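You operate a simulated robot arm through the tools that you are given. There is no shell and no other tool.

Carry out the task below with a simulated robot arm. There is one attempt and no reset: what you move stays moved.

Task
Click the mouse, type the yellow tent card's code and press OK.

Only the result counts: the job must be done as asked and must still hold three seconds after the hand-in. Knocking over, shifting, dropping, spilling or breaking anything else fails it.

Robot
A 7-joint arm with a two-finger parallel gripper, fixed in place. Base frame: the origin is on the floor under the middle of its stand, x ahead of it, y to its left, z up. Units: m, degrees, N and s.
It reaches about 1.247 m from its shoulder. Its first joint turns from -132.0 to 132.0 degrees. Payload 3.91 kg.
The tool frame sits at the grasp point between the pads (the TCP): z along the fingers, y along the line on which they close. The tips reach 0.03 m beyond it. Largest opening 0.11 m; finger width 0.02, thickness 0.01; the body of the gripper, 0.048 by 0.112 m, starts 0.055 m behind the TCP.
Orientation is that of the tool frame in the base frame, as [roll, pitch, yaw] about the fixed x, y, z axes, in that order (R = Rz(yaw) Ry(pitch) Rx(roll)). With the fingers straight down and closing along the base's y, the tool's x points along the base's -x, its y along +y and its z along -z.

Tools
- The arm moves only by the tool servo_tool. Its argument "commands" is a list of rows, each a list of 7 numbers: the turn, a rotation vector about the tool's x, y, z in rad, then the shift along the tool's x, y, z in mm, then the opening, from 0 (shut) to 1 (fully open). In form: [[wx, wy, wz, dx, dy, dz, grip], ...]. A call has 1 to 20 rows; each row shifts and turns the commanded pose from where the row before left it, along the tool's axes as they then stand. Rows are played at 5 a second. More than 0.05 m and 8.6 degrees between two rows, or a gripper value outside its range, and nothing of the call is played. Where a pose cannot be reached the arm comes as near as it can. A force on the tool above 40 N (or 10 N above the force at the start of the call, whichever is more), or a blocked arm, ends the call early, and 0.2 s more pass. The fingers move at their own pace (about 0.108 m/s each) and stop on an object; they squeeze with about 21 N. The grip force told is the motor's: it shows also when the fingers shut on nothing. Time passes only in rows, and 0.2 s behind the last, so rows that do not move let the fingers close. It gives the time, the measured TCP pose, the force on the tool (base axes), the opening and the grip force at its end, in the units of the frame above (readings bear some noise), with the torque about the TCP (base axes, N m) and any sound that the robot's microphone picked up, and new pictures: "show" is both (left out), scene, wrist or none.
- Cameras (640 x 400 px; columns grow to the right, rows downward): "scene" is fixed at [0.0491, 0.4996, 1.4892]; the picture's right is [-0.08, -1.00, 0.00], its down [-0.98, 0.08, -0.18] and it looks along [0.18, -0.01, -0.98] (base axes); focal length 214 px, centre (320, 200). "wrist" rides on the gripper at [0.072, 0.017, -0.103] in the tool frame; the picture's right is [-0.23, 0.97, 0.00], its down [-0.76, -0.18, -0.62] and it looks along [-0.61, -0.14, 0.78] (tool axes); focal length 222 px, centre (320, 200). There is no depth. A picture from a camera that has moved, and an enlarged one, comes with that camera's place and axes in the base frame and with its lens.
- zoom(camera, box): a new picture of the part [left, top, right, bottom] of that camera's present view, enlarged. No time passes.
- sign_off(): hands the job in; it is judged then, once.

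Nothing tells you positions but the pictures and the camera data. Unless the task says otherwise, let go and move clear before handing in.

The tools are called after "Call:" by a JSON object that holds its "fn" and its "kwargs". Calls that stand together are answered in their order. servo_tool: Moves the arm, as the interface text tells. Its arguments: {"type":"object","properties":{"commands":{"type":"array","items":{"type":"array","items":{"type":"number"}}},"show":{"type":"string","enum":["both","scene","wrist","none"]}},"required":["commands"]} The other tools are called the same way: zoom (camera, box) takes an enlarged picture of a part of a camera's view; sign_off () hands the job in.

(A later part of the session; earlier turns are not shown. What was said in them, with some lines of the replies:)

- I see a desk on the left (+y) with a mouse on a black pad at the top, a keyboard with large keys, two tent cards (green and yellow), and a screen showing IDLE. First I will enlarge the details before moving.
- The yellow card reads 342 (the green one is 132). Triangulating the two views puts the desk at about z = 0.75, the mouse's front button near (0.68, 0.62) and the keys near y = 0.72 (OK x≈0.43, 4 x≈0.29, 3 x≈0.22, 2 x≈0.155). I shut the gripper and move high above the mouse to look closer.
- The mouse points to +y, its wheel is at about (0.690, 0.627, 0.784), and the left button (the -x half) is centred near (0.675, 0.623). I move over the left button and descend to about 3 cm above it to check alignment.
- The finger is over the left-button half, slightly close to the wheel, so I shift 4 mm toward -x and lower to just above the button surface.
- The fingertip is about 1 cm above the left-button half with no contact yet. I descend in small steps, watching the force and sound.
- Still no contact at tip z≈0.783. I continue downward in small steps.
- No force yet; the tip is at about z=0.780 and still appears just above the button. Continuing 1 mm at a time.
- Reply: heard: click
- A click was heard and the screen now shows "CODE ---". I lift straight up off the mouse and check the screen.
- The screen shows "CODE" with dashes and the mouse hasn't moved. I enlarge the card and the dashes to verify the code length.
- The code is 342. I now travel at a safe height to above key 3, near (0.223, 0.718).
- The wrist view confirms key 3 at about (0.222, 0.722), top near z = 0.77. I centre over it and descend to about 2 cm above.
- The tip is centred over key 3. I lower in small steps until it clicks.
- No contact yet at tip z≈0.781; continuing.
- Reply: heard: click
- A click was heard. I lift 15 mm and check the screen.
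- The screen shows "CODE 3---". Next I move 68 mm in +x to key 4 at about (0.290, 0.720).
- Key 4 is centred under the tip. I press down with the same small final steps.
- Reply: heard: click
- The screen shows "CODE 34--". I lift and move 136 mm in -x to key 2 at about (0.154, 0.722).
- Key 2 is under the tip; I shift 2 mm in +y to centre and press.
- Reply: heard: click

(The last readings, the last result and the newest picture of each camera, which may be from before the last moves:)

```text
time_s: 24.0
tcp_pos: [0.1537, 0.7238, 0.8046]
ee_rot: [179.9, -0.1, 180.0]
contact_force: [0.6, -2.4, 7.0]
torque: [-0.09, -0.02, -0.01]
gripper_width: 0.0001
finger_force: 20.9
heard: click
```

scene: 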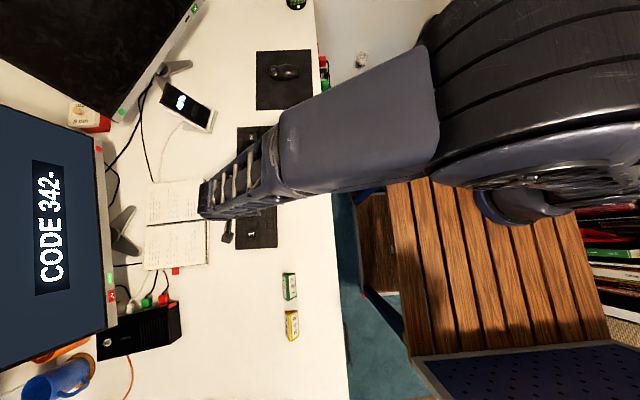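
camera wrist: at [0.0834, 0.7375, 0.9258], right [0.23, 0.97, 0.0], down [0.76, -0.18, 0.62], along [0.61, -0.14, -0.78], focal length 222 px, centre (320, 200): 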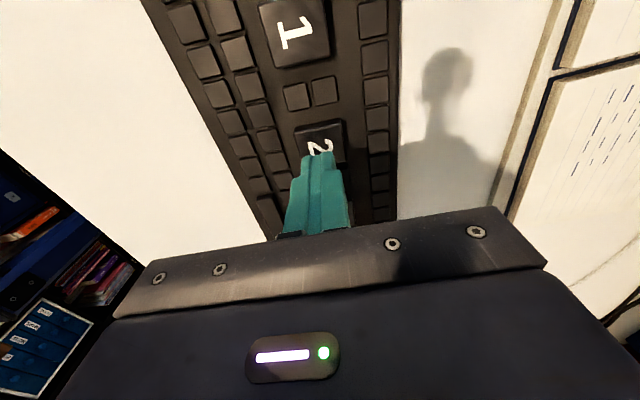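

The screen shows "CODE 342-". I lift and travel 272 mm in +x to the OK key at about (0.426, 0.717), passing well above the other keys.

Call:
{"fn": "servo_tool", "kwargs": {"commands": [[0, 0, 0, 0, 0, -4, 0], [0, 0, 0, 0, 0, -16, 0], [0, 0, 0, 0, 0, -20, 0], [0, 0, 0, -34, -0.9, 0, 0], [0, 0, 0, -34, -0.9, 0, 0], [0, 0, 0, -34, -0.9, 0, 0], [0, 0, 0, -34, -0.9, 0, 0], [0, 0, 0, -34, -0.9, 0, 0], [0, 0, 0, -34, -0.9, 0, 0], [0, 0, 0, -34, -0.9, 0, 0], [0, 0, 0, -34, -0.9, 0, 0], [0, 0, 0, 0, 0, 10, 0], [0, 0, 0, 0, 0, 10, 0], [0, 0, 0, 0, 0, 0, 0]], "show": "both"}}

Call:
{"fn": "zoom", "kwargs": {"camera": "wrist", "box": [220, 80, 420, 200]}}

Call:
{"fn": "zoom", "kwargs": {"camera": "scene", "box": [20, 150, 90, 300]}}

```text
time_s: 27.0
tcp_pos: [0.4264, 0.7134, 0.8226]
ee_rot: [179.9, 0.0, 180.0]
contact_force: [-0.2, 0.2, -0.2]
torque: [0.0, -0.04, 0.01]
gripper_width: 0.0001
finger_force: 20.8
camera wrist: at [0.3548, 0.7323, 0.9258], right [0.23, 0.97, 0.0], down [0.76, -0.18, 0.62], along [0.61, -0.14, -0.78], focal length 222 px, centre (320, 200)
```

scene: 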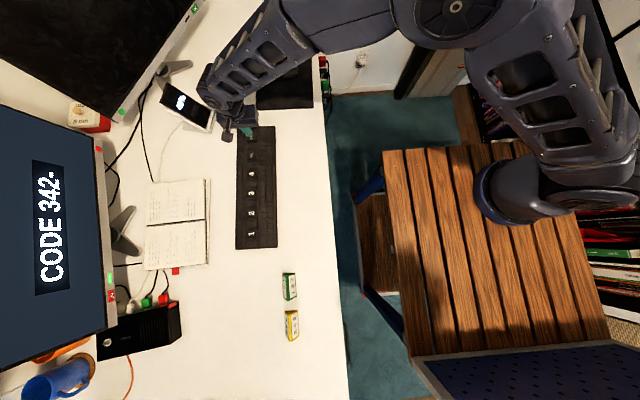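
wrist: 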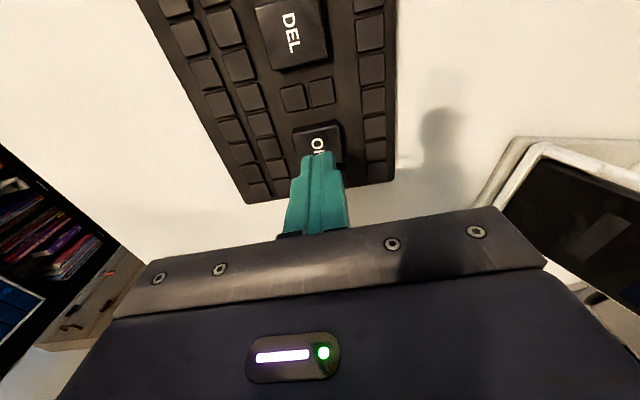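

```text
3.20 times, centred on (320, 140) of wrist
camera zoom: at [0.3548, 0.7323, 0.9258], right [0.23, 0.97, 0.0], down [0.76, -0.18, 0.62], along [0.61, -0.14, -0.78], focal length 711 px, centre (320, 392)
```

zoom: 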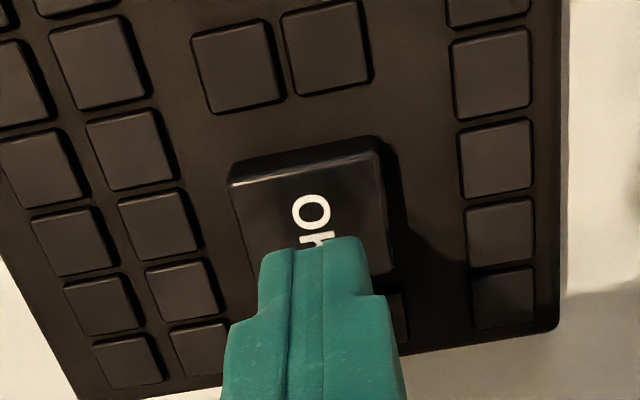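

```text
2.67 times, centred on (55, 225) of scene
camera zoom: at [0.0491, 0.4996, 1.4892], right [-0.08, -1.0, 0.0], down [-0.98, 0.08, -0.18], along [0.18, -0.01, -0.98], focal length 572 px, centre (1027, 133)
```

zoom: 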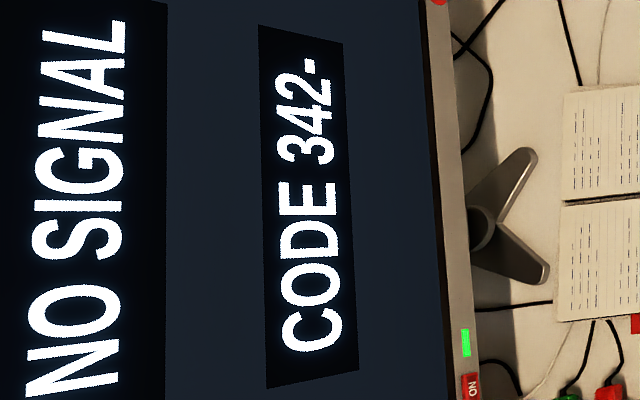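

The screen reads "CODE 342-" and the OK key is centred under the tip. I press it.

Call:
{"fn": "servo_tool", "kwargs": {"commands": [[0, 0, 0, 0, 1, 0, 0], [0, 0, 0, 0, 0, 8, 0], [0, 0, 0, 0, 0, 6, 0], [0, 0, 0, 0, 0, 3, 0], [0, 0, 0, 0, 0, 1.5, 0], [0, 0, 0, 0, 0, 1.5, 0], [0, 0, 0, 0, 0, 0, 0]], "show": "scene"}}

```text
time_s: 28.6
tcp_pos: [0.4256, 0.7175, 0.8048]
ee_rot: [179.9, -0.1, 179.9]
contact_force: [1.4, -1.0, 3.0]
torque: [-0.02, -0.01, -0.03]
gripper_width: 0.0
finger_force: 20.9
heard: click
```

scene: 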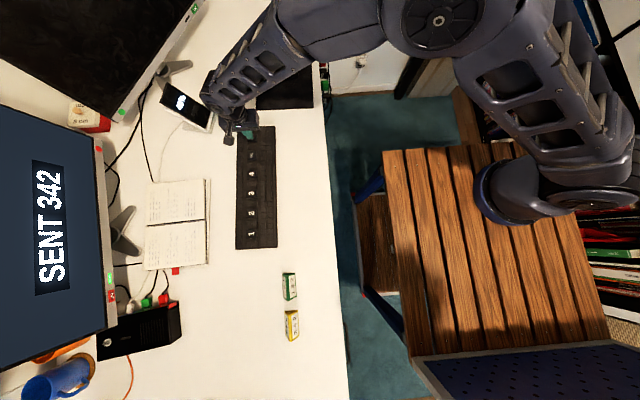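

The screen now shows "SENT 342". I lift straight up, clear of the desk, and check that nothing has moved.

Call:
{"fn": "servo_tool", "kwargs": {"commands": [[0, 0, 0, 0, 0, -4, 0], [0, 0, 0, 0, 0, -16, 0], [0, 0, 0, 0, 0, -40, 0], [0, 0, 0, 0, 0, -40, 0], [0, 0, 0, 0, 0, -40, 0], [0, 0, 0, 0, 0, -40, 0], [0, 0, 0, 0, -40, 0, 0], [0, 0, 0, 0, -40, 0, 0], [0, 0, 0, 0, -40, 0, 0], [0, 0, 0, 0, -40, 0, 0], [0, 0, 0, 0, -40, 0, 0], [0, 0, 0, 0, -40, 0, 0], [0, 0, 0, 0, 0, 0, 0]], "show": "both"}}

Call:
{"fn": "zoom", "kwargs": {"camera": "scene", "box": [0, 100, 120, 340]}}

Call:
{"fn": "zoom", "kwargs": {"camera": "scene", "box": [220, 110, 300, 260]}}

```text
time_s: 31.4
tcp_pos: [0.4295, 0.473, 0.9829]
ee_rot: [-179.9, 0.0, 179.9]
contact_force: [-0.8, -0.2, -0.1]
torque: [0.01, -0.01, 0.01]
gripper_width: 0.0
finger_force: 21.1
camera wrist: at [0.3569, 0.4909, 1.0848], right [0.23, 0.97, 0.0], down [0.76, -0.18, 0.62], along [0.61, -0.14, -0.78], focal length 222 px, centre (320, 200)
```

scene: 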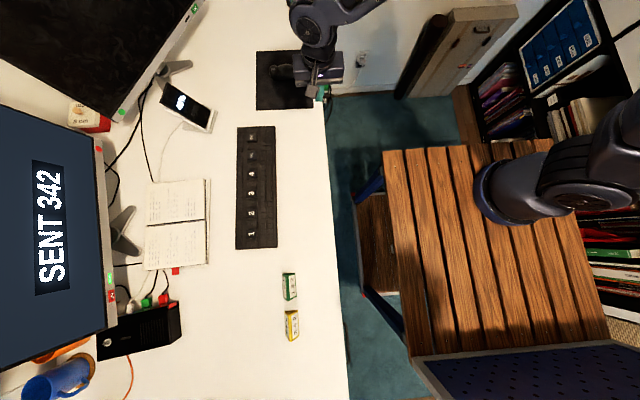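
wrist: 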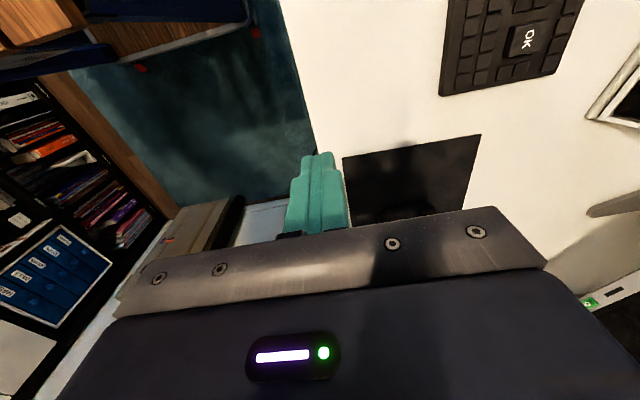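

```text
1.67 times, centred on (60, 220) of scene
camera zoom: at [0.0491, 0.4996, 1.4892], right [-0.08, -1.0, 0.0], down [-0.98, 0.08, -0.18], along [0.18, -0.01, -0.98], focal length 358 px, centre (753, 167)
```

zoom: 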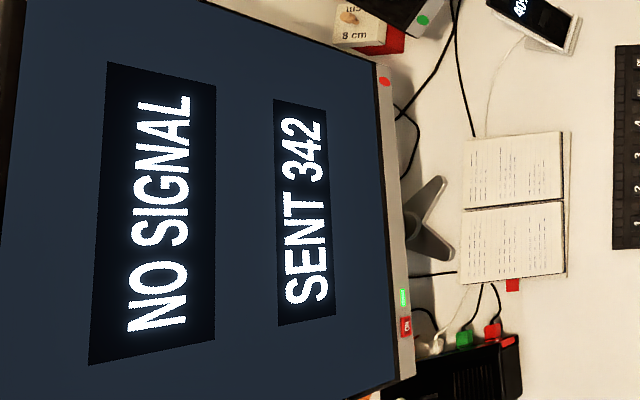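

```text
2.67 times, centred on (260, 185) of scene
camera zoom: at [0.0491, 0.4996, 1.4892], right [-0.08, -1.0, 0.0], down [-0.98, 0.08, -0.18], along [0.18, -0.01, -0.98], focal length 572 px, centre (480, 240)
```

zoom: 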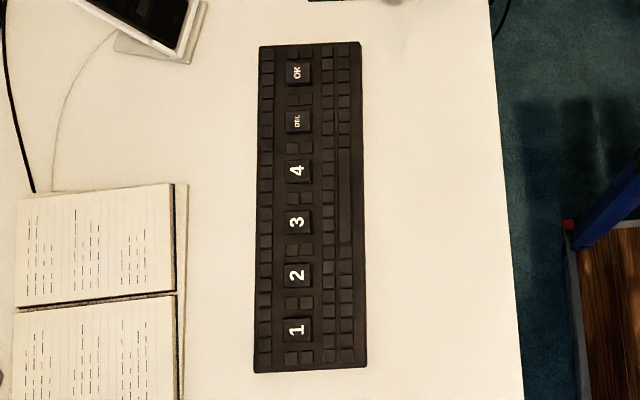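

The screen shows "SENT 342". The keyboard and cards look unmoved, the mouse had not moved when I checked after the click, and the arm is clear of everything. I hand in the job.

Call:
{"fn": "sign_off", "kwargs": {}}

```text
The job is handed in.
```

The job is done and handed in. I clicked the left mouse button, typed the yellow card's code, 342, and pressed OK.

The screen changed from "IDLE" to "CODE", filled in the digits as I typed, and read "SENT 342" before hand-in. Each press gave an audible click.

The keyboard and cards looked unmoved in the last picture. The mouse had not moved when I checked right after clicking it; the arm partly hid it at the end. The gripper is raised clear of the desk.

The screen also shows "NO SIGNAL". It was there from the start and never changed, so I left it alone.
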